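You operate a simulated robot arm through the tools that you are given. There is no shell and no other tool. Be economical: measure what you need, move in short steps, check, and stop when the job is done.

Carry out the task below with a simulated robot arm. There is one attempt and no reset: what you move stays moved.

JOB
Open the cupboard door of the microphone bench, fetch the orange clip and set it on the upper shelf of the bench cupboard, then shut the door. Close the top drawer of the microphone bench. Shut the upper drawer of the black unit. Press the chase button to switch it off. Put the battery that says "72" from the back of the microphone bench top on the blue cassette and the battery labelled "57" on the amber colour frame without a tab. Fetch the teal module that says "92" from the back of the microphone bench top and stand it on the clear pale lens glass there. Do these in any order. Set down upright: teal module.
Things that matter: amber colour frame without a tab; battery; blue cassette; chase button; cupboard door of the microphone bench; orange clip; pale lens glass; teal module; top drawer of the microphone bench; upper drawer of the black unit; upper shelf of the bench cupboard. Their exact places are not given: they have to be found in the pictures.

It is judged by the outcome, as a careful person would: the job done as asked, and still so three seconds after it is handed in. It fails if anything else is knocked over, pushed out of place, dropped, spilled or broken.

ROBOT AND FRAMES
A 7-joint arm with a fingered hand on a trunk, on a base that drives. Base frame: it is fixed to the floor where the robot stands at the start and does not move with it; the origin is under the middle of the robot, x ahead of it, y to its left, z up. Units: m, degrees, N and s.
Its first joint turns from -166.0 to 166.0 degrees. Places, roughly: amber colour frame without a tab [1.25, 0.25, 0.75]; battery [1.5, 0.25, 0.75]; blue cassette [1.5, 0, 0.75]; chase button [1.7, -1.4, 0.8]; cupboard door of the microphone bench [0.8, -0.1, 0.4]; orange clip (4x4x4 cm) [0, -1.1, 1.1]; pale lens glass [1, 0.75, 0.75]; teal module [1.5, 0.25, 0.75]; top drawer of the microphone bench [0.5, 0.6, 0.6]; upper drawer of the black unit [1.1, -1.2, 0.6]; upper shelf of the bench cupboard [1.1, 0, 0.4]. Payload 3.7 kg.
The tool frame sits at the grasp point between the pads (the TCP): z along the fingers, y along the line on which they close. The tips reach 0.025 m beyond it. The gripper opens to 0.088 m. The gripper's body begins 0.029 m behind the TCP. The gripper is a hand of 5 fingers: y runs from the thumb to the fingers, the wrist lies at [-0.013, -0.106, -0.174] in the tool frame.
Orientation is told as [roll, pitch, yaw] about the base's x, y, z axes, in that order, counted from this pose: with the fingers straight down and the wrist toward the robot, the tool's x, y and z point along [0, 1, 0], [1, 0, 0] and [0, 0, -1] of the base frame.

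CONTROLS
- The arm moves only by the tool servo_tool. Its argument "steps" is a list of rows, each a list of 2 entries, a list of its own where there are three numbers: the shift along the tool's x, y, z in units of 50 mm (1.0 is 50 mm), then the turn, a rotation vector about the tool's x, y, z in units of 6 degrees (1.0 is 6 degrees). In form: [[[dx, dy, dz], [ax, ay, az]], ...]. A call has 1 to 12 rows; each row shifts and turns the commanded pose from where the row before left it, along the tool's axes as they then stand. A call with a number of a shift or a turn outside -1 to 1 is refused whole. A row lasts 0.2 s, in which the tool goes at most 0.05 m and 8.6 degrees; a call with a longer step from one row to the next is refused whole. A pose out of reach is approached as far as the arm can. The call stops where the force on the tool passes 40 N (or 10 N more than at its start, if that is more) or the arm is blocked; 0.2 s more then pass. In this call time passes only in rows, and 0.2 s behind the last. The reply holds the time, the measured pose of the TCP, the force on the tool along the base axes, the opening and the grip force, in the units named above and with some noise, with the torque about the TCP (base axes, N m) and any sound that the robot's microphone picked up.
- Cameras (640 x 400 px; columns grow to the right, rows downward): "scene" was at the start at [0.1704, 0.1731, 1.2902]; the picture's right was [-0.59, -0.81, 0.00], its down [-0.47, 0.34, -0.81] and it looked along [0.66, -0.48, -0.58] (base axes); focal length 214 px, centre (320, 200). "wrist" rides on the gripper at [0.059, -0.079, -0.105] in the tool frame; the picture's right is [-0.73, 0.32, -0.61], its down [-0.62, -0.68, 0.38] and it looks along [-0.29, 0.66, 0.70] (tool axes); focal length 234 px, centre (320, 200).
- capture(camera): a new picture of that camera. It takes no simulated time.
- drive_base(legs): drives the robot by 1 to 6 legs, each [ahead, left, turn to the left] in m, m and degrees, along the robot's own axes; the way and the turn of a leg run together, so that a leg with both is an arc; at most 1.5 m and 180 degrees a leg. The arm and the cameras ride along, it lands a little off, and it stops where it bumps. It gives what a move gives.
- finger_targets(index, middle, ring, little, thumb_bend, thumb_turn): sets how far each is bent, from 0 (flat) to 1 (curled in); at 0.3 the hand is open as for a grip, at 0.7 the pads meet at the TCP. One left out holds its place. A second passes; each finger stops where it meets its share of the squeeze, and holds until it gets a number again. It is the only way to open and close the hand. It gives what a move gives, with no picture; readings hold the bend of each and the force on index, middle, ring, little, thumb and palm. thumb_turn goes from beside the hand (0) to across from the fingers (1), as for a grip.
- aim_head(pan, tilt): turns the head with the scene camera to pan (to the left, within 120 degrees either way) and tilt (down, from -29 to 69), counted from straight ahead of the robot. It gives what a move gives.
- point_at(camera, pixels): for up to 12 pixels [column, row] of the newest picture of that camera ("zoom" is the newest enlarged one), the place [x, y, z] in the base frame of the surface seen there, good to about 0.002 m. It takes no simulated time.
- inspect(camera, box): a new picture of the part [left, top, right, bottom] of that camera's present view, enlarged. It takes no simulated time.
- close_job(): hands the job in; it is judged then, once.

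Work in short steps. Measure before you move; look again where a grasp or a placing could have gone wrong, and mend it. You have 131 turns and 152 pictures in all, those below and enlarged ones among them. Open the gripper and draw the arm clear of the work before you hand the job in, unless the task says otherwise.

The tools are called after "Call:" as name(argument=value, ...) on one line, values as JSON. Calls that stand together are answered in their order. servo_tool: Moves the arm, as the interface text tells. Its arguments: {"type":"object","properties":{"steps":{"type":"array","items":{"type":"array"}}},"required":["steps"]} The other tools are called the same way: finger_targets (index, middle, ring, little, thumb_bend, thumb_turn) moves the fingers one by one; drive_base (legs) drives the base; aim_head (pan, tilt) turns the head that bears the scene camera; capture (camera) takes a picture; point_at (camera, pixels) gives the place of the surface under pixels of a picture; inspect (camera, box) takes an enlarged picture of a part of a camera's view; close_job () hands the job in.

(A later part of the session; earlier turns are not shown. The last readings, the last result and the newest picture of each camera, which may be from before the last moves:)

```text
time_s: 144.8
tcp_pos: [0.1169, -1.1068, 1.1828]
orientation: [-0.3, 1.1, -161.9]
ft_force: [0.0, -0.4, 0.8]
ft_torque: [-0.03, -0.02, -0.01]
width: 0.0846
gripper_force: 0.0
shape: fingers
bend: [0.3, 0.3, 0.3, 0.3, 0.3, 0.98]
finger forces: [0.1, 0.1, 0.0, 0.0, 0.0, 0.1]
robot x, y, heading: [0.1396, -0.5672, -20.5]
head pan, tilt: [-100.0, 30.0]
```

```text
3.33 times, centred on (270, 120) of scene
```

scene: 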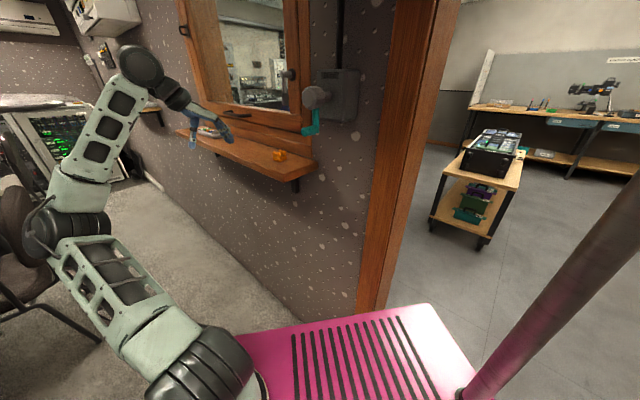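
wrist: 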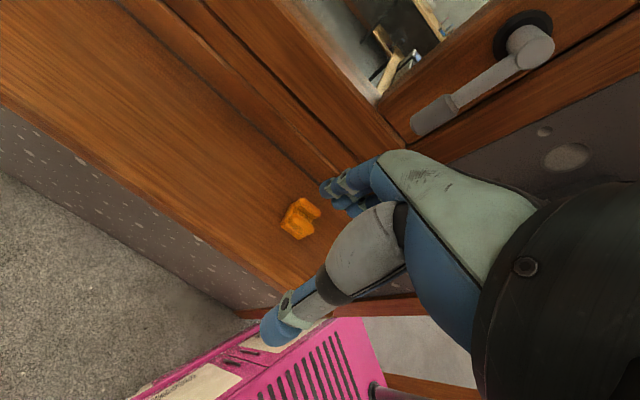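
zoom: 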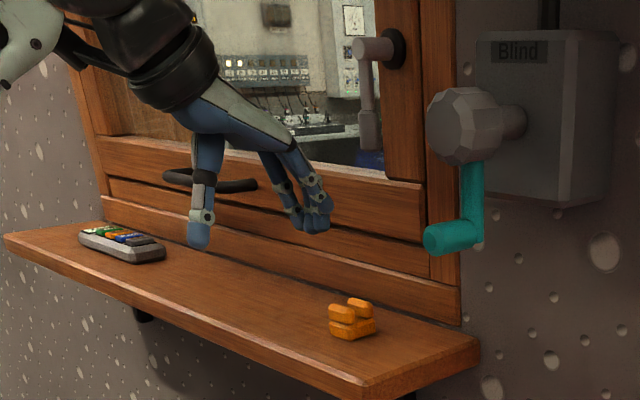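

The lever's lower end is at z≈1.225; I must slide in beneath it. Narrow the hand, tilt 10° forward, and lower to z≈1.135 on the room side.

Call:
finger_targets(index=0.38, middle=0.38, ring=0.5, little=0.5, thumb_bend=0.36)

Call:
servo_tool(steps=[[[-0.16, 0, 0], [-0.85, 0, 0]], [[-0.16, 0, 0], [-0.85, 0, 0]], [[0, 0.08, 0.47], [0, 0, 0]], [[0, 0.08, 0.47], [0, 0, 0]]])

Call:
capture(camera="wrist")

Call:
inspect(camera="scene", box=[220, 60, 320, 180])

```text
time_s: 145.8
tcp_pos: [0.1181, -1.1067, 1.1834]
orientation: [-0.5, 1.0, -161.7]
ft_force: [0.1, -1.0, 0.0]
ft_torque: [-0.01, 0.0, 0.02]
width: 0.0704
gripper_force: 0.0
shape: fingers
bend: [0.38, 0.38, 0.5, 0.5, 0.36, 0.98]
finger forces: [0.0, 0.1, 0.0, 0.0, 0.0, 0.1]
robot x, y, heading: [0.1347, -0.5687, -20.5]
head pan, tilt: [-100.0, 30.0]
```

```text
time_s: 146.8
tcp_pos: [0.0994, -1.0969, 1.1388]
orientation: [-0.4, -9.1, -161.6]
ft_force: [0.4, 0.1, -0.1]
ft_torque: [0.02, 0.0, 0.01]
width: 0.0705
gripper_force: 0.0
shape: fingers
bend: [0.38, 0.38, 0.5, 0.5, 0.36, 0.98]
finger forces: [0.0, 0.0, 0.1, 0.1, 0.0, 0.0]
robot x, y, heading: [0.1373, -0.5661, -20.4]
head pan, tilt: [-100.0, 30.0]
```

```text
63 pictures are left
```

wrist: 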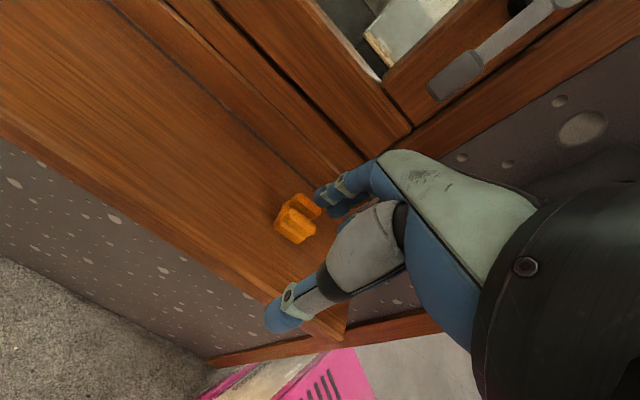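

```text
3.33 times, centred on (270, 120) of scene
```

zoom: 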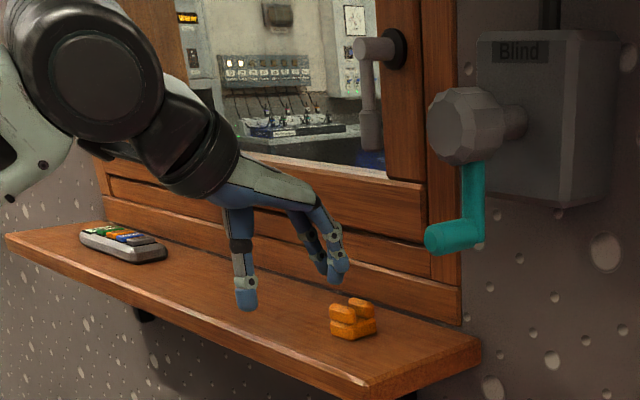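

Clear beneath the lever. Slide forward over the clip.

Call:
servo_tool(steps=[[[0, 0.47, 0.075], [0, 0, 0]], [[0, 0.47, 0.075], [0, 0, 0]], [[0, 0.46, 0.075], [0, 0, 0]]])

Call:
capture(camera="wrist")

Call:
inspect(camera="scene", box=[220, 60, 320, 180])

```text
time_s: 147.6
tcp_pos: [0.0305, -1.1179, 1.1371]
orientation: [-0.4, -9.2, -161.6]
ft_force: [-0.3, -0.3, -0.6]
ft_torque: [-0.01, 0.03, 0.01]
width: 0.0703
gripper_force: 0.1
shape: fingers
bend: [0.38, 0.38, 0.5, 0.5, 0.36, 0.98]
finger forces: [0.1, 0.0, 0.0, 0.1, 0.1, 0.0]
robot x, y, heading: [0.1362, -0.5686, -20.6]
head pan, tilt: [-100.0, 30.0]
```

```text
61 pictures are left
```

wrist: 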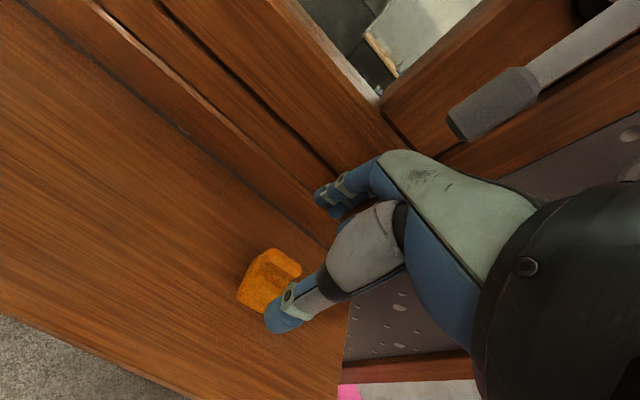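

```text
3.33 times, centred on (270, 120) of scene
```

zoom: 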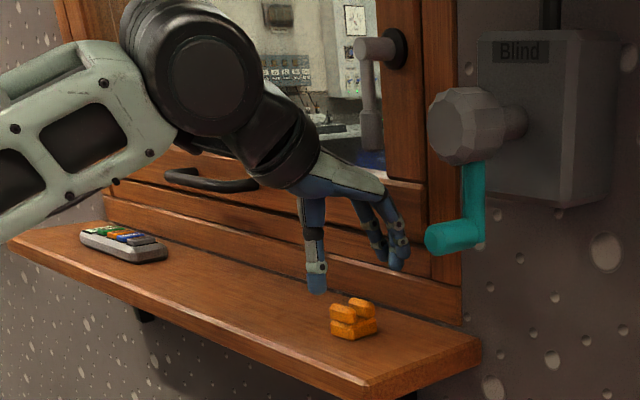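

Aligned; descend vertically and grip.

Call:
servo_tool(steps=[[[0, -0.06, 0.38], [0, 0, 0]], [[0, -0.06, 0.38], [0, 0, 0]], [[0, -0.01, 0.08], [0, 0, 0]]])

Call:
capture(camera="wrist")

Call:
finger_targets(index=0.66, middle=0.66, thumb_bend=0.66)

Call:
capture(camera="wrist")

```text
time_s: 148.3
tcp_pos: [0.0287, -1.1169, 1.0953]
orientation: [-0.4, -9.2, -161.8]
ft_force: [0.9, 1.0, -0.1]
ft_torque: [-0.01, 0.0, -0.01]
width: 0.0702
gripper_force: 0.1
shape: fingers
bend: [0.38, 0.38, 0.5, 0.5, 0.36, 0.98]
finger forces: [0.0, 0.1, 0.0, 0.0, 0.1, 0.0]
robot x, y, heading: [0.1424, -0.5669, -20.3]
head pan, tilt: [-100.0, 30.0]
```

```text
59 pictures are left
```

wrist: 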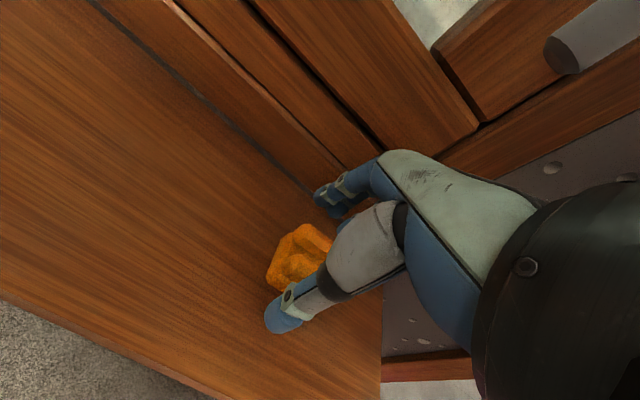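

```text
time_s: 149.3
tcp_pos: [0.0303, -1.1177, 1.0956]
orientation: [-0.4, -9.2, -161.8]
ft_force: [-1.3, 0.0, 2.0]
ft_torque: [0.01, 0.06, -0.05]
width: 0.0297
gripper_force: 9.3
shape: fingers
bend: [0.58, 0.6, 0.5, 0.5, 0.54, 1.0]
finger forces: [4.9, 4.8, 0.0, 0.0, 8.5, 0.0]
robot x, y, heading: [0.1378, -0.5664, -20.7]
head pan, tilt: [-100.0, 30.0]
```

```text
58 pictures are left
```

wrist: 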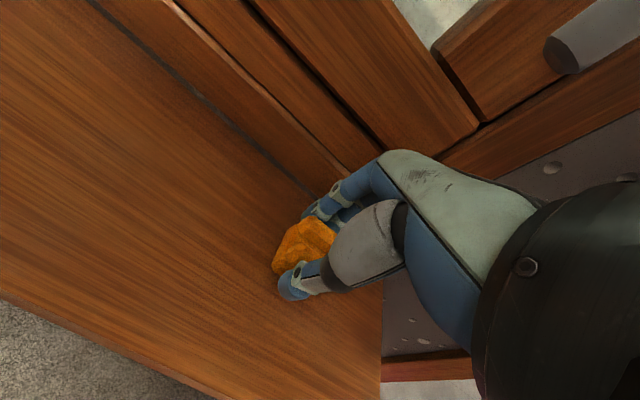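

Gripped at ~9 N. Lift slightly, slide out beneath the lever, then raise.

Call:
servo_tool(steps=[[[0, 0.05, -0.35], [0, 0, 0]], [[0, -0.65, -0.1], [0, 0, 0]], [[0, -0.65, -0.1], [0, 0, 0]], [[0, -0.65, -0.1], [0, 0, 0]], [[0, -0.65, -0.1], [0, 0, 0]], [[0, -0.65, -0.1], [0, 0, 0]], [[0, -0.3, -0.6], [0, 0, 0]]])

Call:
capture(camera="wrist")

Call:
capture(camera="scene")

```text
time_s: 150.9
tcp_pos: [0.2068, -1.0579, 1.1403]
orientation: [-0.4, -9.2, -161.7]
ft_force: [0.5, 0.4, 0.2]
ft_torque: [0.0, -0.01, 0.0]
width: 0.0298
gripper_force: 9.0
shape: fingers
bend: [0.58, 0.6, 0.5, 0.5, 0.54, 1.0]
finger forces: [4.4, 4.4, 0.0, 0.1, 8.9, 0.1]
robot x, y, heading: [0.1404, -0.568, -20.7]
head pan, tilt: [-100.0, 30.0]
```

```text
57 pictures are left
```

wrist: 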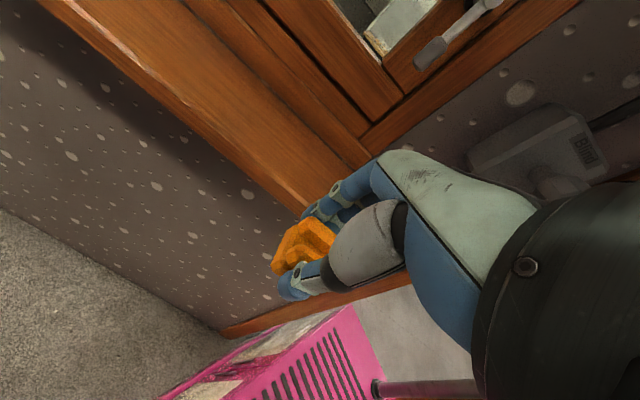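

```text
56 pictures are left
```

scene: 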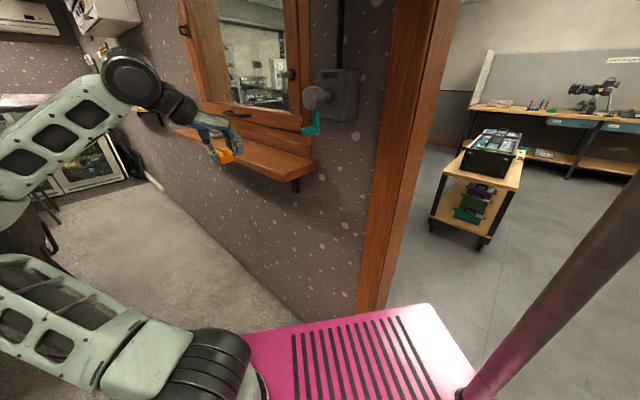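

The clip is in hand. Swing the arm back to the robot's front step by step (rotating the yaw with it), keeping clear of the crank.

Call:
servo_tool(steps=[[[0.33, -0.5, -0.1], [0, 0.16, -0.98]], [[0.38, -0.46, -0.1], [0, 0.16, -0.98]], [[0.427, -0.42, -0.1], [0, 0.16, -0.98]], [[0.47, -0.37, -0.1], [0, 0.16, -0.98]], [[0.505, -0.323, -0.1], [0, 0.16, -0.98]], [[0.53, -0.27, 0], [0, 0.16, -0.98]], [[0.56, -0.21, 0], [0, 0.16, -0.98]], [[0.58, -0.15, 0], [0, 0.16, -0.98]], [[0.594, -0.09, 0], [0, 0.16, -0.98]], [[0.6, -0.03, 0], [0, 0.16, -0.98]], [[0.6, 0.036, 0], [0, 0.16, -0.98]], [[0.6, 0.1, 0], [0, 0.16, -0.98]]])

Call:
capture(camera="scene")

```text
time_s: 153.6
tcp_pos: [0.5527, -1.1524, 1.1405]
orientation: [-0.1, -8.8, -90.2]
ft_force: [0.4, -0.1, 0.2]
ft_torque: [0.0, 0.0, -0.02]
width: 0.0294
gripper_force: 8.8
shape: fingers
bend: [0.59, 0.6, 0.5, 0.5, 0.54, 1.0]
finger forces: [4.2, 4.5, 0.1, 0.0, 8.6, 0.0]
robot x, y, heading: [0.1378, -0.5656, -20.4]
head pan, tilt: [-100.0, 30.0]
```

```text
55 pictures are left
```

scene: 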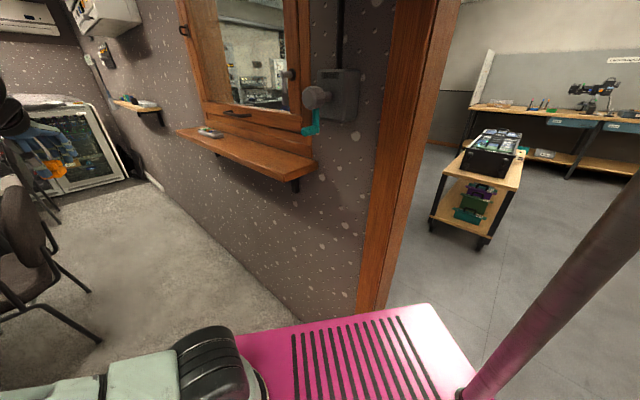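

Continue swinging to the front.

Call:
servo_tool(steps=[[[0.653, -0.56, 0], [0, 0.16, -0.98]], [[0.7, -0.49, 0], [0, 0.16, -0.98]], [[0.755, -0.41, 0], [0, 0.16, -0.98]], [[0.79, -0.33, 0], [0, 0.16, -0.98]], [[0.824, -0.246, 0], [0, 0.16, -0.98]], [[0.845, -0.16, 0], [0, 0.16, -0.98]], [[0.857, -0.07, 0], [0, 0.16, -0.98]], [[0.857, 0.02, 0], [0, 0.16, -0.98]], [[0.853, 0.11, 0], [0, 0.16, -0.98]], [[0.83, 0.2, 0], [0, 0.16, -0.98]]])

```text
time_s: 155.8
tcp_pos: [0.8818, -0.8779, 1.1272]
orientation: [0.2, -9.0, -30.7]
ft_force: [-0.2, 0.4, -0.2]
ft_torque: [-0.01, 0.04, 0.01]
width: 0.0294
gripper_force: 9.0
shape: fingers
bend: [0.59, 0.6, 0.5, 0.5, 0.54, 1.0]
finger forces: [4.2, 4.3, 0.1, 0.0, 8.4, 0.0]
robot x, y, heading: [0.1345, -0.5643, -20.6]
head pan, tilt: [-100.0, 30.0]
```

Drive back to face the open cupboard.

Call:
drive_base(legs=[[-0.286, 0.233, 0], [0, 0, 38.6]])

Call:
aim_head(pan=-5, tilt=45)

Call:
capture(camera="scene")

Call:
inspect(camera="scene", box=[320, 150, 480, 270])

```text
time_s: 159.9
tcp_pos: [0.7311, -0.0327, 1.1281]
orientation: [0.4, -9.0, 7.4]
ft_force: [0.3, 0.4, 0.2]
ft_torque: [0.0, -0.01, 0.01]
width: 0.0291
gripper_force: 8.6
shape: fingers
bend: [0.59, 0.6, 0.5, 0.5, 0.54, 1.0]
finger forces: [4.1, 4.2, 0.0, 0.1, 8.3, 0.0]
robot x, y, heading: [-0.0457, -0.2446, 17.7]
head pan, tilt: [-100.0, 30.0]
```

```text
time_s: 161.6
tcp_pos: [0.7316, -0.0304, 1.1281]
orientation: [0.3, -8.9, 7.4]
ft_force: [-1.1, -0.4, -0.3]
ft_torque: [-0.01, -0.02, 0.01]
width: 0.0292
gripper_force: 8.4
shape: fingers
bend: [0.59, 0.6, 0.5, 0.5, 0.54, 1.0]
finger forces: [4.1, 4.2, 0.0, 0.0, 8.3, 0.1]
robot x, y, heading: [-0.0473, -0.2401, 17.5]
head pan, tilt: [-5.0, 45.0]
```

```text
54 pictures are left
```

scene: 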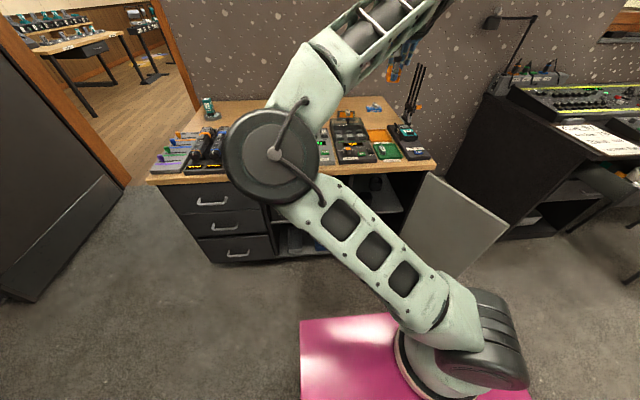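

```text
3.33 times, centred on (400, 210) of scene
```

zoom: 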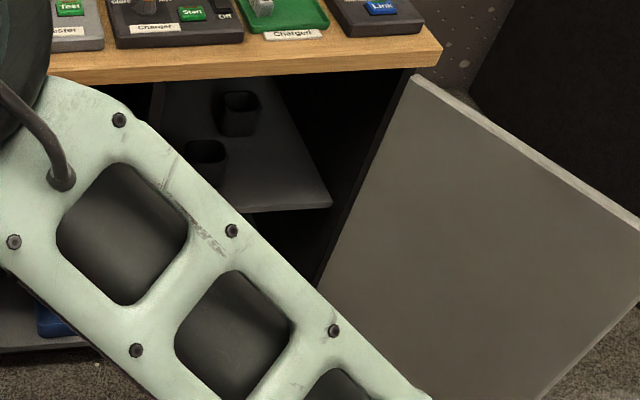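

Two dark pots stand on the upper shelf. Measure them and free shelf area.

Call:
point_at(camera="zoom", pixels=[[240, 95], [240, 130], [225, 120], [258, 118], [205, 145], [228, 155], [290, 150], [270, 190], [325, 200], [230, 210], [200, 110], [290, 190]])

Call:
point_at(camera="scene", pixels=[[275, 155], [320, 90], [400, 270], [412, 62]])

```text
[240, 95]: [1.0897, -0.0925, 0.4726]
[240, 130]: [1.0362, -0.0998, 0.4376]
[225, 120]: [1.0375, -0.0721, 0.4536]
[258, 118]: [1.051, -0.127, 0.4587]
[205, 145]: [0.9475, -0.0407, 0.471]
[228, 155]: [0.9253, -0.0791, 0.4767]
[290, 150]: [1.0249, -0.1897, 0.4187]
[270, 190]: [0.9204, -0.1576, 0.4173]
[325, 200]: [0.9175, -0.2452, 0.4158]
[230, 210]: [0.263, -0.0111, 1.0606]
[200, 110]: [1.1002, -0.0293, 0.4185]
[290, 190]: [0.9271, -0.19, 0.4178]
```

```text
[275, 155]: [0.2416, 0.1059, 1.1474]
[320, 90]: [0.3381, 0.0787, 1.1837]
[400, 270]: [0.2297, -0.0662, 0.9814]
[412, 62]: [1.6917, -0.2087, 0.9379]
```

Shelf z=0.418; front pot at t≈0.56. I'll place the clip right-front at (0.925,−0.149). Back the base by 0.12 m, align yaw 18° and move in front of the opening.

Call:
drive_base(legs=[[-0.12, 0, 0]])

Call:
servo_tool(steps=[[[-0.8, 0.29, 0.05], [0, 0.07, -0.44]], [[-0.8, 0.29, 0.05], [0, 0.07, -0.44]], [[-0.8, 0.29, 0.05], [0, 0.07, -0.44]], [[-0.8, 0.29, 0.05], [0, 0.07, -0.44]], [[0, -0.15, 0.98], [0, 0, 0]], [[0, -0.15, 0.98], [0, 0, 0]], [[0, -0.15, 0.98], [0, 0, 0]], [[0, -0.15, 0.98], [0, 0, 0]], [[0, -0.15, 0.98], [0, 0, 0]], [[0, -0.15, 0.98], [0, 0, 0]]])

Call:
capture(camera="scene")

```text
time_s: 162.8
tcp_pos: [0.6183, -0.0683, 1.1286]
orientation: [0.3, -9.0, 7.3]
ft_force: [0.2, -0.2, -0.4]
ft_torque: [-0.03, 0.0, -0.02]
width: 0.0292
gripper_force: 8.6
shape: fingers
bend: [0.59, 0.6, 0.5, 0.5, 0.54, 1.0]
finger forces: [4.1, 4.2, 0.1, 0.0, 8.4, 0.1]
robot x, y, heading: [-0.1574, -0.2812, 17.5]
head pan, tilt: [-5.0, 45.0]
```

```text
time_s: 165.0
tcp_pos: [0.7091, -0.2106, 0.8291]
orientation: [0.3, -9.1, 18.0]
ft_force: [0.7, -0.4, -0.3]
ft_torque: [-0.03, 0.0, 0.04]
width: 0.0288
gripper_force: 8.1
shape: fingers
bend: [0.59, 0.61, 0.5, 0.5, 0.55, 1.0]
finger forces: [4.0, 4.0, 0.0, 0.1, 8.2, 0.1]
robot x, y, heading: [-0.1606, -0.2807, 17.5]
head pan, tilt: [-5.0, 45.0]
```

```text
52 pictures are left
```

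scene: 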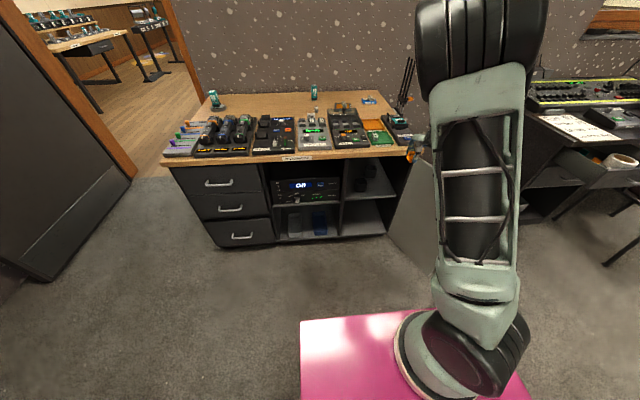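

Posture is good. Lower to z≈0.475 outside the opening with a bit more forward tilt.

Call:
servo_tool(steps=[[[0, -0.15, 0.98], [0, 0, 0]], [[0, -0.15, 0.98], [0, 0, 0]], [[0, -0.15, 0.98], [0, 0, 0]], [[0, -0.15, 0.98], [0, 0, 0]], [[0, -0.15, 0.98], [0, 0, 0]], [[0, -0.15, 0.98], [-0.4, 0, 0]], [[0, -0.17, 0.95], [-0.4, 0, 0]]])

Call:
capture(camera="wrist")

Call:
inspect(camera="scene", box=[320, 130, 480, 270])

```text
time_s: 166.6
tcp_pos: [0.7121, -0.2095, 0.4827]
orientation: [0.3, -14.0, 17.9]
ft_force: [-0.5, -1.1, -0.7]
ft_torque: [0.02, -0.01, 0.05]
width: 0.0285
gripper_force: 8.2
shape: fingers
bend: [0.59, 0.61, 0.5, 0.5, 0.55, 1.0]
finger forces: [4.0, 4.0, 0.0, 0.1, 8.1, 0.0]
robot x, y, heading: [-0.1592, -0.2805, 17.6]
head pan, tilt: [-5.0, 45.0]
```

```text
51 pictures are left
```

wrist: 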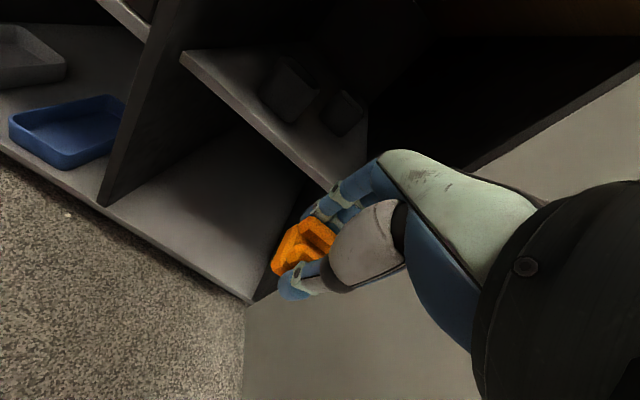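

```text
2.86 times, centred on (400, 200) of scene
```

zoom: 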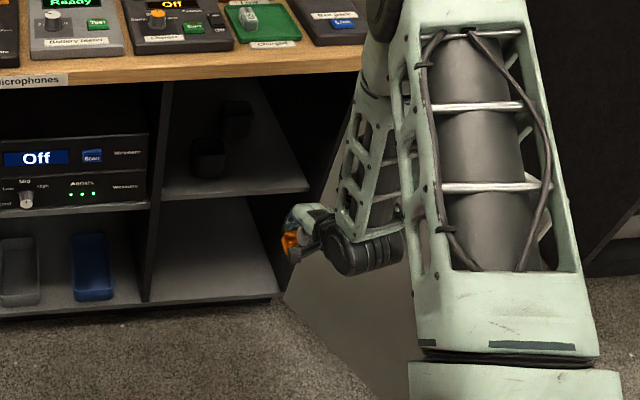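

Measure pots and shelf from the wrist view.

Call:
point_at(camera="wrist", pixels=[[285, 70], [270, 95], [305, 105], [345, 95], [330, 115], [360, 118], [330, 165], [360, 155], [240, 95], [340, 188], [300, 140], [275, 115]])

Call:
inspect(camera="wrist", box=[170, 20, 410, 220])

```text
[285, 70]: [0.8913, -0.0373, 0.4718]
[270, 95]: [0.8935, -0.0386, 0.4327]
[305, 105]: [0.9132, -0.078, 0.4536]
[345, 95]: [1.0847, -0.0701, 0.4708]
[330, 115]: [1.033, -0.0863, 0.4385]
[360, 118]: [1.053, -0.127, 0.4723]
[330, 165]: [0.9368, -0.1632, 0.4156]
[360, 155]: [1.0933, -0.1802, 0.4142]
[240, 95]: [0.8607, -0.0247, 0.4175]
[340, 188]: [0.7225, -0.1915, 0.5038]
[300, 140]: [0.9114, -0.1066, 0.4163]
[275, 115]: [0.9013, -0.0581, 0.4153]
```

```text
2.00 times, centred on (290, 120) of wrist
```

zoom: 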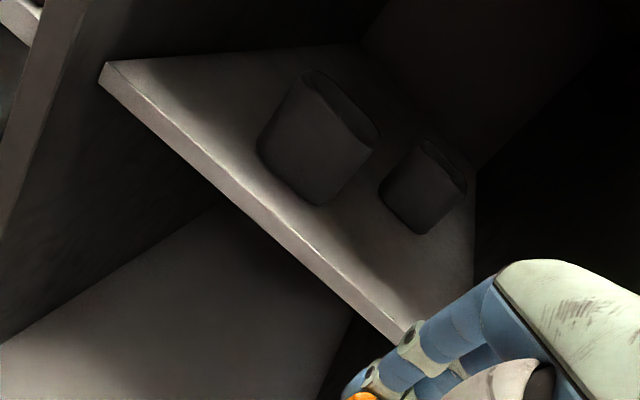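

Front edge of shelf at depth ~0.047, pots are left/behind. Move straight in to (0.939,−0.144).

Call:
servo_tool(steps=[[[-0.036, 0.7, 0.175], [0, 0, 0]], [[-0.036, 0.7, 0.175], [0, 0, 0]], [[-0.036, 0.7, 0.175], [0, 0, 0]], [[-0.036, 0.7, 0.175], [0, 0, 0]], [[-0.036, 0.7, 0.2], [0, 0, 0]], [[0, 0.7, 0.2], [0, 0, 0]]])

Call:
capture(camera="wrist")

Call:
inspect(camera="scene", box=[320, 130, 480, 270])

```text
time_s: 168.0
tcp_pos: [0.9232, -0.1497, 0.4783]
orientation: [0.3, -14.0, 18.1]
ft_force: [0.6, 0.1, 0.6]
ft_torque: [-0.02, -0.03, 0.03]
width: 0.0288
gripper_force: 7.9
shape: fingers
bend: [0.59, 0.61, 0.5, 0.5, 0.55, 1.0]
finger forces: [4.0, 4.1, 0.0, 0.1, 8.1, 0.0]
robot x, y, heading: [-0.1617, -0.2789, 17.5]
head pan, tilt: [-5.0, 45.0]
```

```text
48 pictures are left
```

wrist: 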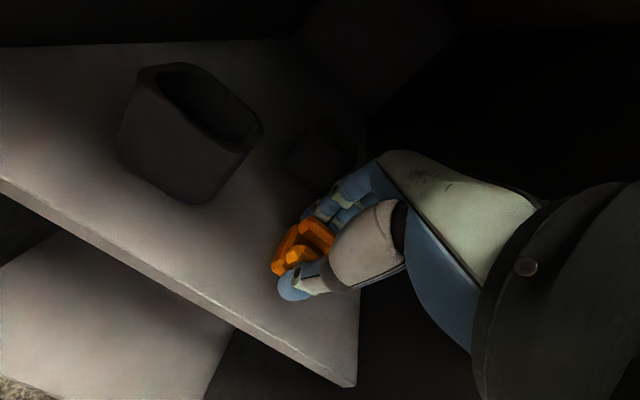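

```text
2.86 times, centred on (400, 200) of scene
```

zoom: 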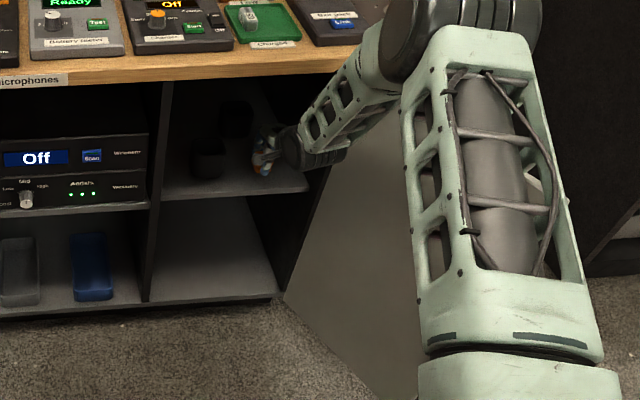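

Lower the clip to the shelf.

Call:
servo_tool(steps=[[[0, 0.29, 0.08], [0, 0, 0]], [[0, -0.07, 0.28], [0, 0, 0]], [[0, -0.04, 0.14], [0, 0, 0]]])

Call:
capture(camera="wrist")

```text
time_s: 168.8
tcp_pos: [0.9359, -0.1469, 0.4573]
orientation: [0.3, -13.9, 17.9]
ft_force: [-0.1, 1.1, -1.1]
ft_torque: [-0.02, 0.0, 0.0]
width: 0.0288
gripper_force: 8.1
shape: fingers
bend: [0.59, 0.61, 0.5, 0.5, 0.55, 1.0]
finger forces: [3.9, 3.9, 0.0, 0.1, 8.1, 0.0]
robot x, y, heading: [-0.1591, -0.2836, 17.8]
head pan, tilt: [-5.0, 45.0]
```

```text
46 pictures are left
```

wrist: 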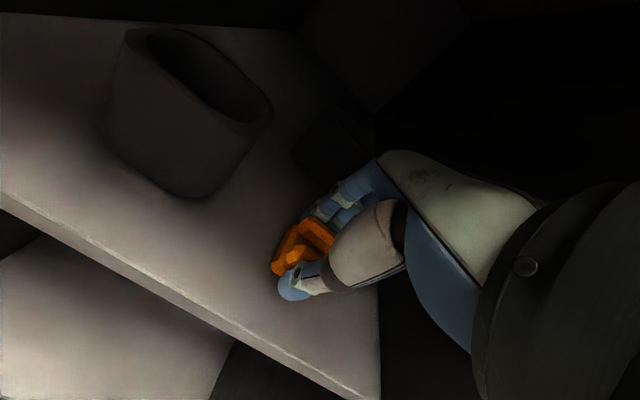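

A touch lower, then release to a modest opening.

Call:
servo_tool(steps=[[[0, -0.02, 0.07], [0, 0, 0]]])

Call:
finger_targets(index=0.42, middle=0.42, thumb_bend=0.38)

Call:
capture(camera="wrist")

```text
time_s: 169.2
tcp_pos: [0.9349, -0.1451, 0.4541]
orientation: [0.3, -13.9, 18.0]
ft_force: [-0.2, 1.8, -0.7]
ft_torque: [-0.03, -0.02, 0.03]
width: 0.0288
gripper_force: 8.0
shape: fingers
bend: [0.59, 0.61, 0.5, 0.5, 0.55, 1.0]
finger forces: [4.1, 4.0, 0.0, 0.0, 8.0, 0.0]
robot x, y, heading: [-0.1586, -0.2791, 17.3]
head pan, tilt: [-5.0, 45.0]
```

```text
time_s: 170.2
tcp_pos: [0.935, -0.1458, 0.4526]
orientation: [0.3, -14.0, 18.0]
ft_force: [-0.6, 0.0, 0.3]
ft_torque: [0.02, 0.01, 0.0]
width: 0.0627
gripper_force: 0.1
shape: fingers
bend: [0.42, 0.42, 0.5, 0.5, 0.38, 0.99]
finger forces: [0.0, 0.1, 0.0, 0.0, 0.0, 0.0]
robot x, y, heading: [-0.1632, -0.278, 17.4]
head pan, tilt: [-5.0, 45.0]
```

```text
45 pictures are left
```

wrist: 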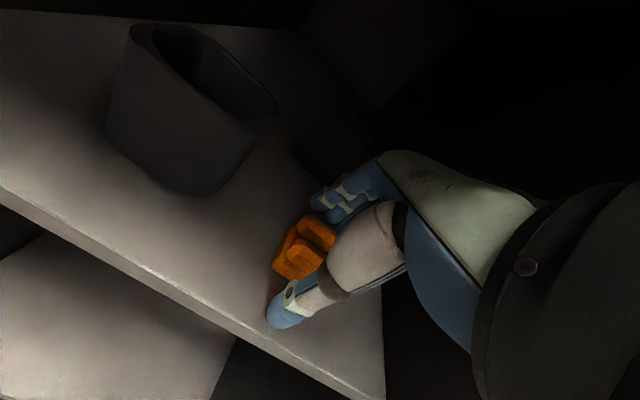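

Released. Rise 0.05 m and withdraw straight out.

Call:
servo_tool(steps=[[[0, 0.1, -0.4], [0, 0, 0]], [[0, 0.12, -0.5], [0, 0, 0]], [[0, 0.04, -0.15], [0, 0, 0]], [[0, -0.7, -0.175], [0, 0, 0]], [[0, -0.9, -0.22], [0, 0, 0]], [[0, -0.9, -0.22], [0, 0, 0]], [[0, -0.9, -0.22], [0, 0, 0]], [[0, -0.9, -0.22], [0, 0, 0]]])

Call:
capture(camera="wrist")

Call:
inspect(camera="scene", box=[320, 130, 480, 270])

```text
time_s: 172.0
tcp_pos: [0.7236, -0.2133, 0.5039]
orientation: [0.3, -13.9, 18.1]
ft_force: [0.1, -0.1, -0.4]
ft_torque: [0.0, 0.02, -0.01]
width: 0.0631
gripper_force: 0.1
shape: fingers
bend: [0.42, 0.42, 0.5, 0.5, 0.38, 0.99]
finger forces: [0.1, 0.0, 0.0, 0.0, 0.0, 0.0]
robot x, y, heading: [-0.1563, -0.2809, 17.5]
head pan, tilt: [-5.0, 45.0]
```

```text
44 pictures are left
```

wrist: 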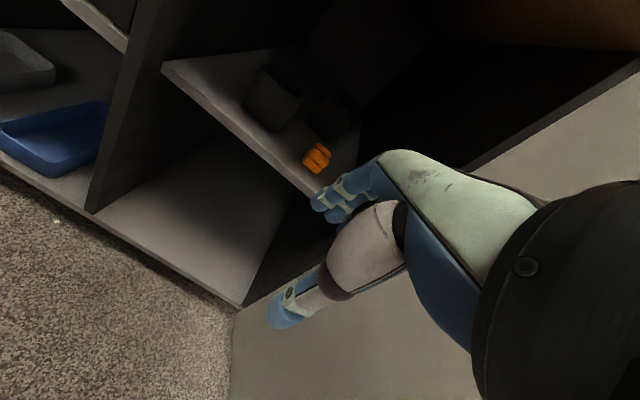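

```text
2.86 times, centred on (400, 200) of scene
```

zoom: 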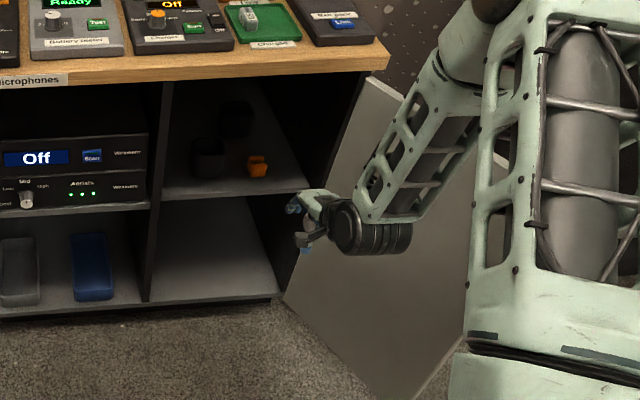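

The orange clip rests on the upper shelf. Next close the door: lift over it to its outer side.

Call:
servo_tool(steps=[[[0, 0.1, -0.97], [0, 0, 0]], [[0, 0.1, -0.97], [0, 0, 0]], [[0, 0.1, -0.97], [0, 0, 0]], [[0, 0.2, -0.97], [0, 0, 0]], [[0, 0.24, -0.97], [0, 0, 0]], [[0, 0.24, -0.97], [0, 0, 0]], [[0, 0.24, -0.97], [0, 0, 0]]])

Call:
servo_tool(steps=[[[-0.9, 0, 0], [0, 0, 0]], [[-0.9, 0, 0], [0, 0, 0]], [[-0.9, 0, 0], [0, 0, 0]], [[-0.9, 0, 0], [0, 0, 0]], [[-0.9, 0, 0], [0, 0, 0]], [[-0.9, 0, 0], [0, 0, 0]], [[-0.9, 0, 0], [0, 0, 0]], [[-0.5, 0, 0], [0, 0, 0]]])

Call:
capture(camera="scene")

```text
time_s: 173.6
tcp_pos: [0.703, -0.2226, 0.848]
orientation: [0.3, -13.9, 17.9]
ft_force: [0.6, 0.1, -0.5]
ft_torque: [0.01, 0.02, -0.06]
width: 0.063
gripper_force: 0.1
shape: fingers
bend: [0.42, 0.42, 0.5, 0.5, 0.38, 0.99]
finger forces: [0.0, 0.1, 0.0, 0.0, 0.0, 0.1]
robot x, y, heading: [-0.1617, -0.2814, 17.6]
head pan, tilt: [-5.0, 45.0]
```

```text
time_s: 175.4
tcp_pos: [0.8086, -0.5474, 0.8486]
orientation: [0.3, -13.9, 18.0]
ft_force: [0.5, -0.5, -0.2]
ft_torque: [-0.03, 0.01, -0.01]
width: 0.0633
gripper_force: 0.0
shape: fingers
bend: [0.42, 0.42, 0.5, 0.5, 0.38, 0.99]
finger forces: [0.0, 0.1, 0.0, 0.0, 0.1, 0.0]
robot x, y, heading: [-0.1615, -0.2853, 17.3]
head pan, tilt: [-5.0, 45.0]
```

```text
42 pictures are left
```

scene: 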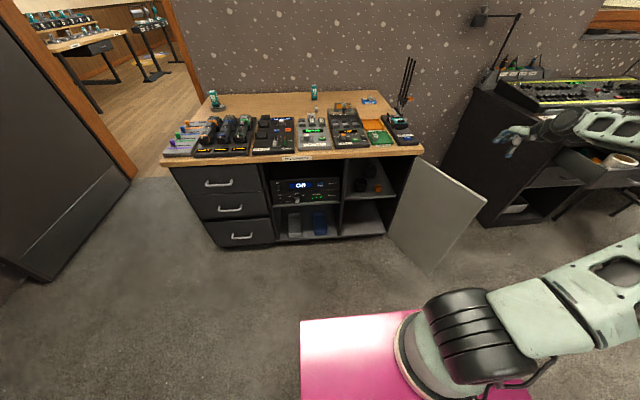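

Check desk proximity before lowering.

Call:
point_at(camera="scene", pixels=[[478, 110], [490, 222], [460, 170], [425, 270], [484, 215], [420, 155], [560, 230], [580, 115]])

Call:
servo_tool(steps=[[[0.1, -0.24, 0.95], [0, 0, 0]], [[0.1, -0.24, 0.95], [0, 0, 0]], [[0, -0.24, 0.95], [0, 0, 0]]])

```text
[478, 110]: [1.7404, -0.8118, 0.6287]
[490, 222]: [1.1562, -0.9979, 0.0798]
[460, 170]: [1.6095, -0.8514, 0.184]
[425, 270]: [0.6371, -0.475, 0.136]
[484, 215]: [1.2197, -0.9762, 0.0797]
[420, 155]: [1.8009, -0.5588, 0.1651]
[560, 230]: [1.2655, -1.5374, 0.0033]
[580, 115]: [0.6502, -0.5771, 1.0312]
```

```text
time_s: 176.2
tcp_pos: [0.8056, -0.5354, 0.7027]
orientation: [0.3, -13.9, 17.9]
ft_force: [-0.3, 0.4, 0.2]
ft_torque: [-0.01, 0.0, 0.03]
width: 0.0631
gripper_force: 0.1
shape: fingers
bend: [0.42, 0.42, 0.5, 0.5, 0.38, 0.99]
finger forces: [0.1, 0.1, 0.1, 0.0, 0.0, 0.0]
robot x, y, heading: [-0.1596, -0.2804, 17.7]
head pan, tilt: [-5.0, 45.0]
```

Desk is far. Lower to z≈0.58 and push the door's outer face around.

Call:
servo_tool(steps=[[[0, -0.24, 0.95], [0, 0, 0]], [[0, -0.24, 0.95], [0, 0, 0]], [[0, -0.1, 0.45], [0, 0, 0]], [[0.66, -0.277, -0.069], [0, 0, 0]], [[0.66, -0.277, -0.069], [0, 0, 0]], [[0.66, -0.277, -0.069], [0, 0, 0]], [[0.66, -0.277, -0.069], [0, 0, 0]], [[0.66, -0.277, -0.069], [0, 0, 0]], [[0.66, -0.277, -0.069], [0, 0, 0]], [[0.66, -0.277, -0.069], [0, 0, 0]], [[0.66, -0.277, -0.069], [0, 0, 0]]])

Call:
capture(camera="scene")

```text
time_s: 178.6
tcp_pos: [0.614, -0.321, 0.5846]
orientation: [0.2, -13.9, 17.9]
ft_force: [0.3, -0.6, -0.2]
ft_torque: [0.0, 0.03, 0.03]
width: 0.063
gripper_force: 0.1
shape: fingers
bend: [0.42, 0.42, 0.5, 0.5, 0.38, 0.99]
finger forces: [0.1, 0.0, 0.0, 0.0, 0.0, 0.0]
robot x, y, heading: [-0.1614, -0.2811, 17.6]
head pan, tilt: [-5.0, 45.0]
```

```text
41 pictures are left
```

scene: 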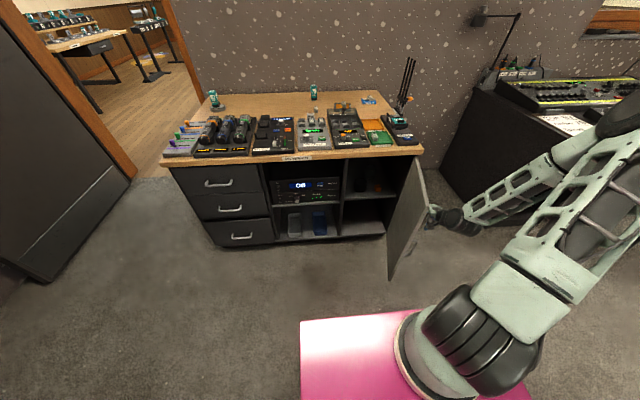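

Works well; continue along the arc.

Call:
servo_tool(steps=[[[0.66, 0.228, 0.057], [0, 0, 0]], [[0.66, 0.228, 0.057], [0, 0, 0]], [[0.66, 0.228, 0.057], [0, 0, 0]], [[0.66, 0.228, 0.057], [0, 0, 0]], [[0.5, 0.55, 0.14], [0, 0, 0]], [[0.5, 0.55, 0.14], [0, 0, 0]], [[0.5, 0.55, 0.14], [0, 0, 0]], [[0.3, 0.5, 0.12], [0, 0, 0]]])

Call:
capture(camera="scene")

```text
time_s: 180.4
tcp_pos: [0.6962, -0.0585, 0.5838]
orientation: [0.3, -13.8, 17.9]
ft_force: [0.2, -0.2, -0.3]
ft_torque: [0.0, -0.01, 0.04]
width: 0.0632
gripper_force: 0.1
shape: fingers
bend: [0.42, 0.42, 0.5, 0.5, 0.38, 0.99]
finger forces: [0.0, 0.0, 0.0, 0.0, 0.1, 0.1]
robot x, y, heading: [-0.163, -0.2775, 17.2]
head pan, tilt: [-5.0, 45.0]
```

```text
40 pictures are left
```

scene: 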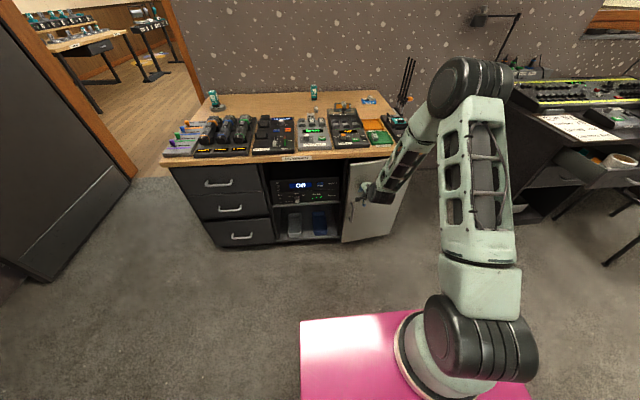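

Almost shut; press forward until it stops.

Call:
servo_tool(steps=[[[0, 0.3, 0.07], [0, 0, 0]], [[0, 0.3, 0.07], [0, 0, 0]], [[0, 0.3, 0.07], [0, 0, 0]], [[0, 0.3, 0.07], [0, 0, 0]], [[0, 0.3, 0.07], [0, 0, 0]], [[0, 0.3, 0.07], [0, 0, 0]]])

Call:
inspect(camera="scene", box=[320, 130, 440, 250])

```text
time_s: 181.6
tcp_pos: [0.7586, -0.0395, 0.5845]
orientation: [0.4, -13.4, 17.9]
ft_force: [-22.2, -7.4, 1.4]
ft_torque: [0.06, -0.3, -0.23]
width: 0.0559
gripper_force: 12.0
shape: fingers
bend: [0.49, 0.63, 0.53, 0.5, 0.38, 0.99]
finger forces: [4.8, 15.3, 3.0, 0.1, 0.0, 0.0]
robot x, y, heading: [-0.1591, -0.2806, 17.5]
head pan, tilt: [-5.0, 45.0]
stopped in row 5: the force on the tool passed its limit at 46 N (the readings are from after the stop); the commanded pose is now the measured one
```

```text
3.33 times, centred on (380, 190) of scene
```

zoom: 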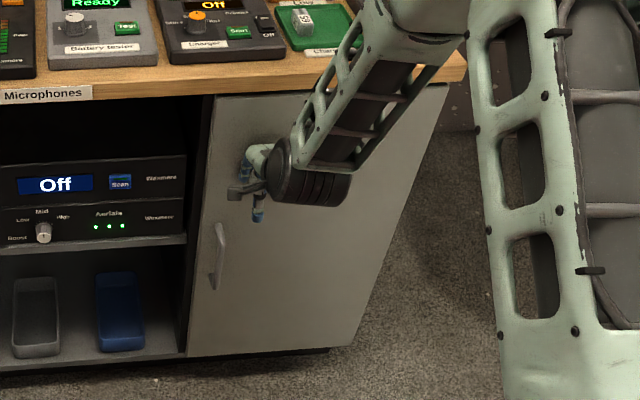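

Door appears shut. Retract, raise, and verify the door plane.

Call:
servo_tool(steps=[[[0, -0.9, -0.2], [0, 0, 0]], [[0, -0.9, -0.2], [0, 0, 0]], [[0, -0.9, -0.2], [0, 0, 0]], [[0, 0.1, -0.95], [0, 0, 0]], [[0, 0.1, -0.95], [0, 0, 0]], [[0, 0.2, -0.95], [0, 0, 0]], [[0, 0.2, -0.95], [0, 0, 0]], [[0, 0.2, -0.95], [0, 0, 0]], [[0, 0.2, -0.95], [0, 0, 0]], [[0, 0.2, -0.95], [0, 0, 0]], [[0, 0.2, -0.95], [0, 0, 0]], [[0, 0.2, -0.95], [0, 0, 0]]])

Call:
inspect(camera="scene", box=[320, 130, 440, 250])

Call:
point_at(camera="zoom", pixels=[[205, 260], [225, 130], [330, 250], [380, 200], [210, 320], [400, 130]])

```text
time_s: 184.2
tcp_pos: [0.6098, -0.0919, 1.0193]
orientation: [0.4, -13.4, 18.1]
ft_force: [-0.1, -0.6, 0.0]
ft_torque: [0.02, 0.0, 0.01]
width: 0.0633
gripper_force: 0.1
shape: fingers
bend: [0.42, 0.42, 0.5, 0.5, 0.38, 0.99]
finger forces: [0.0, 0.0, 0.1, 0.0, 0.1, 0.0]
robot x, y, heading: [-0.1599, -0.2827, 17.5]
head pan, tilt: [-5.0, 45.0]
```

```text
3.33 times, centred on (380, 190) of scene
```

zoom: 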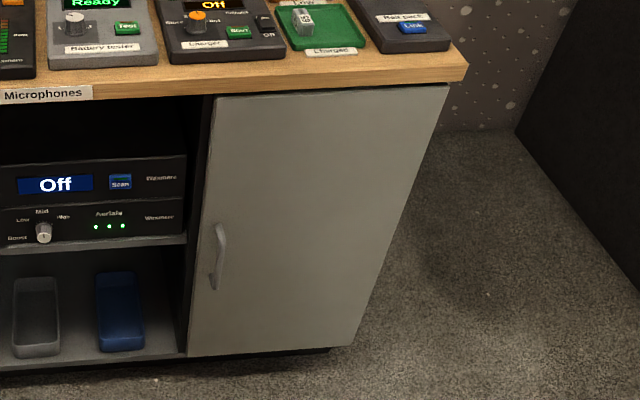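

```text
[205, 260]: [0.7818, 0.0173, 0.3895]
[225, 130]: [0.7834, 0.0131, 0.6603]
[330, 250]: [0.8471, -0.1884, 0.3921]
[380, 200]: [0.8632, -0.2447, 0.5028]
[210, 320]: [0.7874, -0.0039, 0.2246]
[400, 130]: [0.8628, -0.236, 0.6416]
```

Door closed (plane as at the start). Next the black unit's drawer: drive into the corridor with the box facing along it.

Call:
drive_base(legs=[[0.35, 0, 0], [0, 0, -89.5], [0.4, 0.1, 0]])

Call:
aim_head(pan=25, tilt=35)

Call:
capture(camera="scene")

```text
time_s: 192.4
tcp_pos: [0.5983, -1.2939, 1.0166]
orientation: [0.5, -13.5, -71.2]
ft_force: [-0.7, 0.4, -0.6]
ft_torque: [-0.02, -0.01, 0.01]
width: 0.0633
gripper_force: 0.1
shape: fingers
bend: [0.42, 0.42, 0.5, 0.5, 0.38, 0.99]
finger forces: [0.0, 0.1, 0.0, 0.0, 0.0, 0.0]
robot x, y, heading: [0.3987, -0.5304, -71.5]
head pan, tilt: [-5.0, 45.0]
```

```text
time_s: 193.4
tcp_pos: [0.5999, -1.2942, 1.0179]
orientation: [0.3, -13.5, -71.2]
ft_force: [-0.5, 0.4, -0.2]
ft_torque: [0.01, 0.0, 0.03]
width: 0.0631
gripper_force: 0.0
shape: fingers
bend: [0.42, 0.42, 0.5, 0.5, 0.38, 0.99]
finger forces: [0.0, 0.0, 0.0, 0.1, 0.1, 0.1]
robot x, y, heading: [0.3985, -0.5291, -71.6]
head pan, tilt: [25.0, 35.0]
```

```text
37 pictures are left
```

scene: 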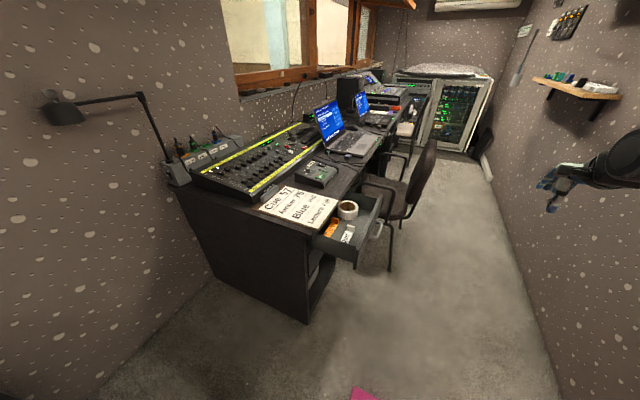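

Zoom on the drawer and the desk top with the chase button, and measure.

Call:
inspect(camera="scene", box=[290, 150, 430, 280])

Call:
point_at(camera="zoom", pixels=[[305, 500], [300, 470], [415, 225], [395, 395], [425, 385], [410, 370], [320, 350], [105, 330], [270, 200], [265, 300]])

Call:
inspect(camera="scene", box=[190, 100, 380, 230])

```text
3.08 times, centred on (360, 215) of scene
```

zoom: 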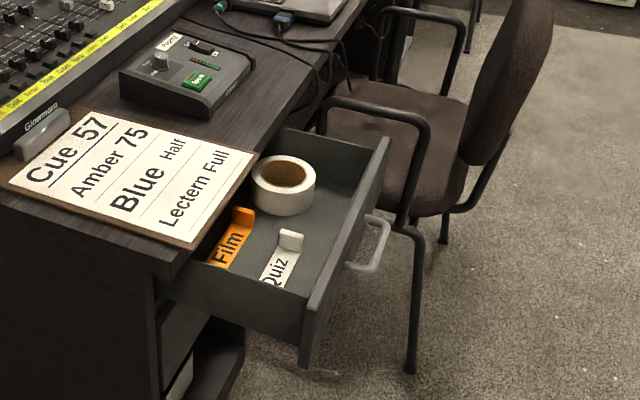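

```text
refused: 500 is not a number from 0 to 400
```

```text
3.08 times, centred on (285, 165) of scene
```

zoom: 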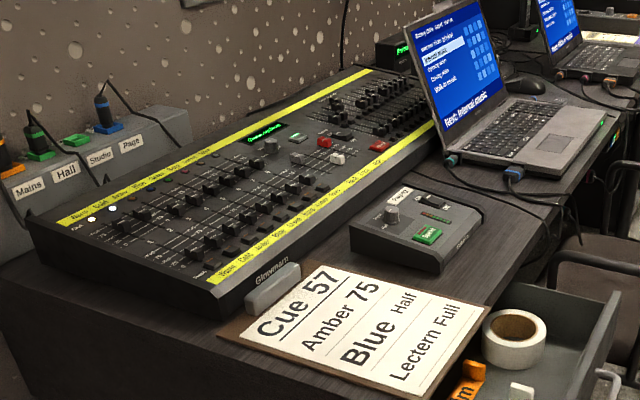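

Zoom tighter to read button labels on the console.

Call:
inspect(camera="scene", box=[262, 130, 324, 165])

Call:
point_at(camera="zoom", pixels=[[220, 120], [265, 165], [400, 130], [110, 120], [280, 95]])

Call:
point_at(camera="scene", pixels=[[416, 195], [353, 262], [392, 268], [410, 222], [402, 238], [375, 230], [372, 232], [390, 228], [357, 258], [395, 235]])

```text
10.32 times, centred on (293, 148) of scene
```

zoom: 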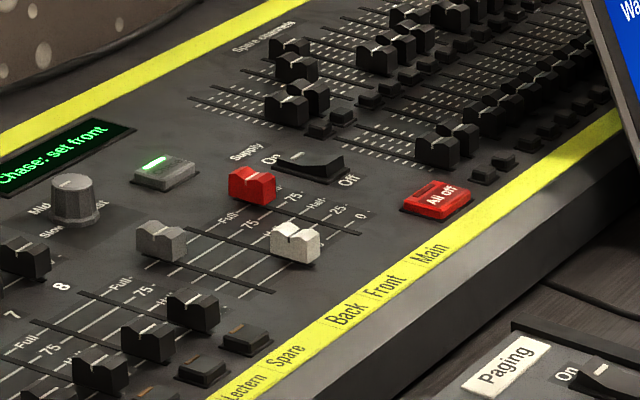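

```text
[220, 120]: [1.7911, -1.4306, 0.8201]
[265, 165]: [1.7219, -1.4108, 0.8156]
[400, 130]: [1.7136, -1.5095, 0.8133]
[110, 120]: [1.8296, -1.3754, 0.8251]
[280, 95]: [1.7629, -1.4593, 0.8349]
```

```text
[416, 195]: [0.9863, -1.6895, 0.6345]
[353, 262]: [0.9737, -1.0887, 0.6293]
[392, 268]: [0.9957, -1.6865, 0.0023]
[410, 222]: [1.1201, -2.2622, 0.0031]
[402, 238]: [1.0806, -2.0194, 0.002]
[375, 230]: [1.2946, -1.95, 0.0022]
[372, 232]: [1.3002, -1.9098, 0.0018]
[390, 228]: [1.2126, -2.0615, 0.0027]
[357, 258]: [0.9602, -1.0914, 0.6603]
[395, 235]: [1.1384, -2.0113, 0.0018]
```

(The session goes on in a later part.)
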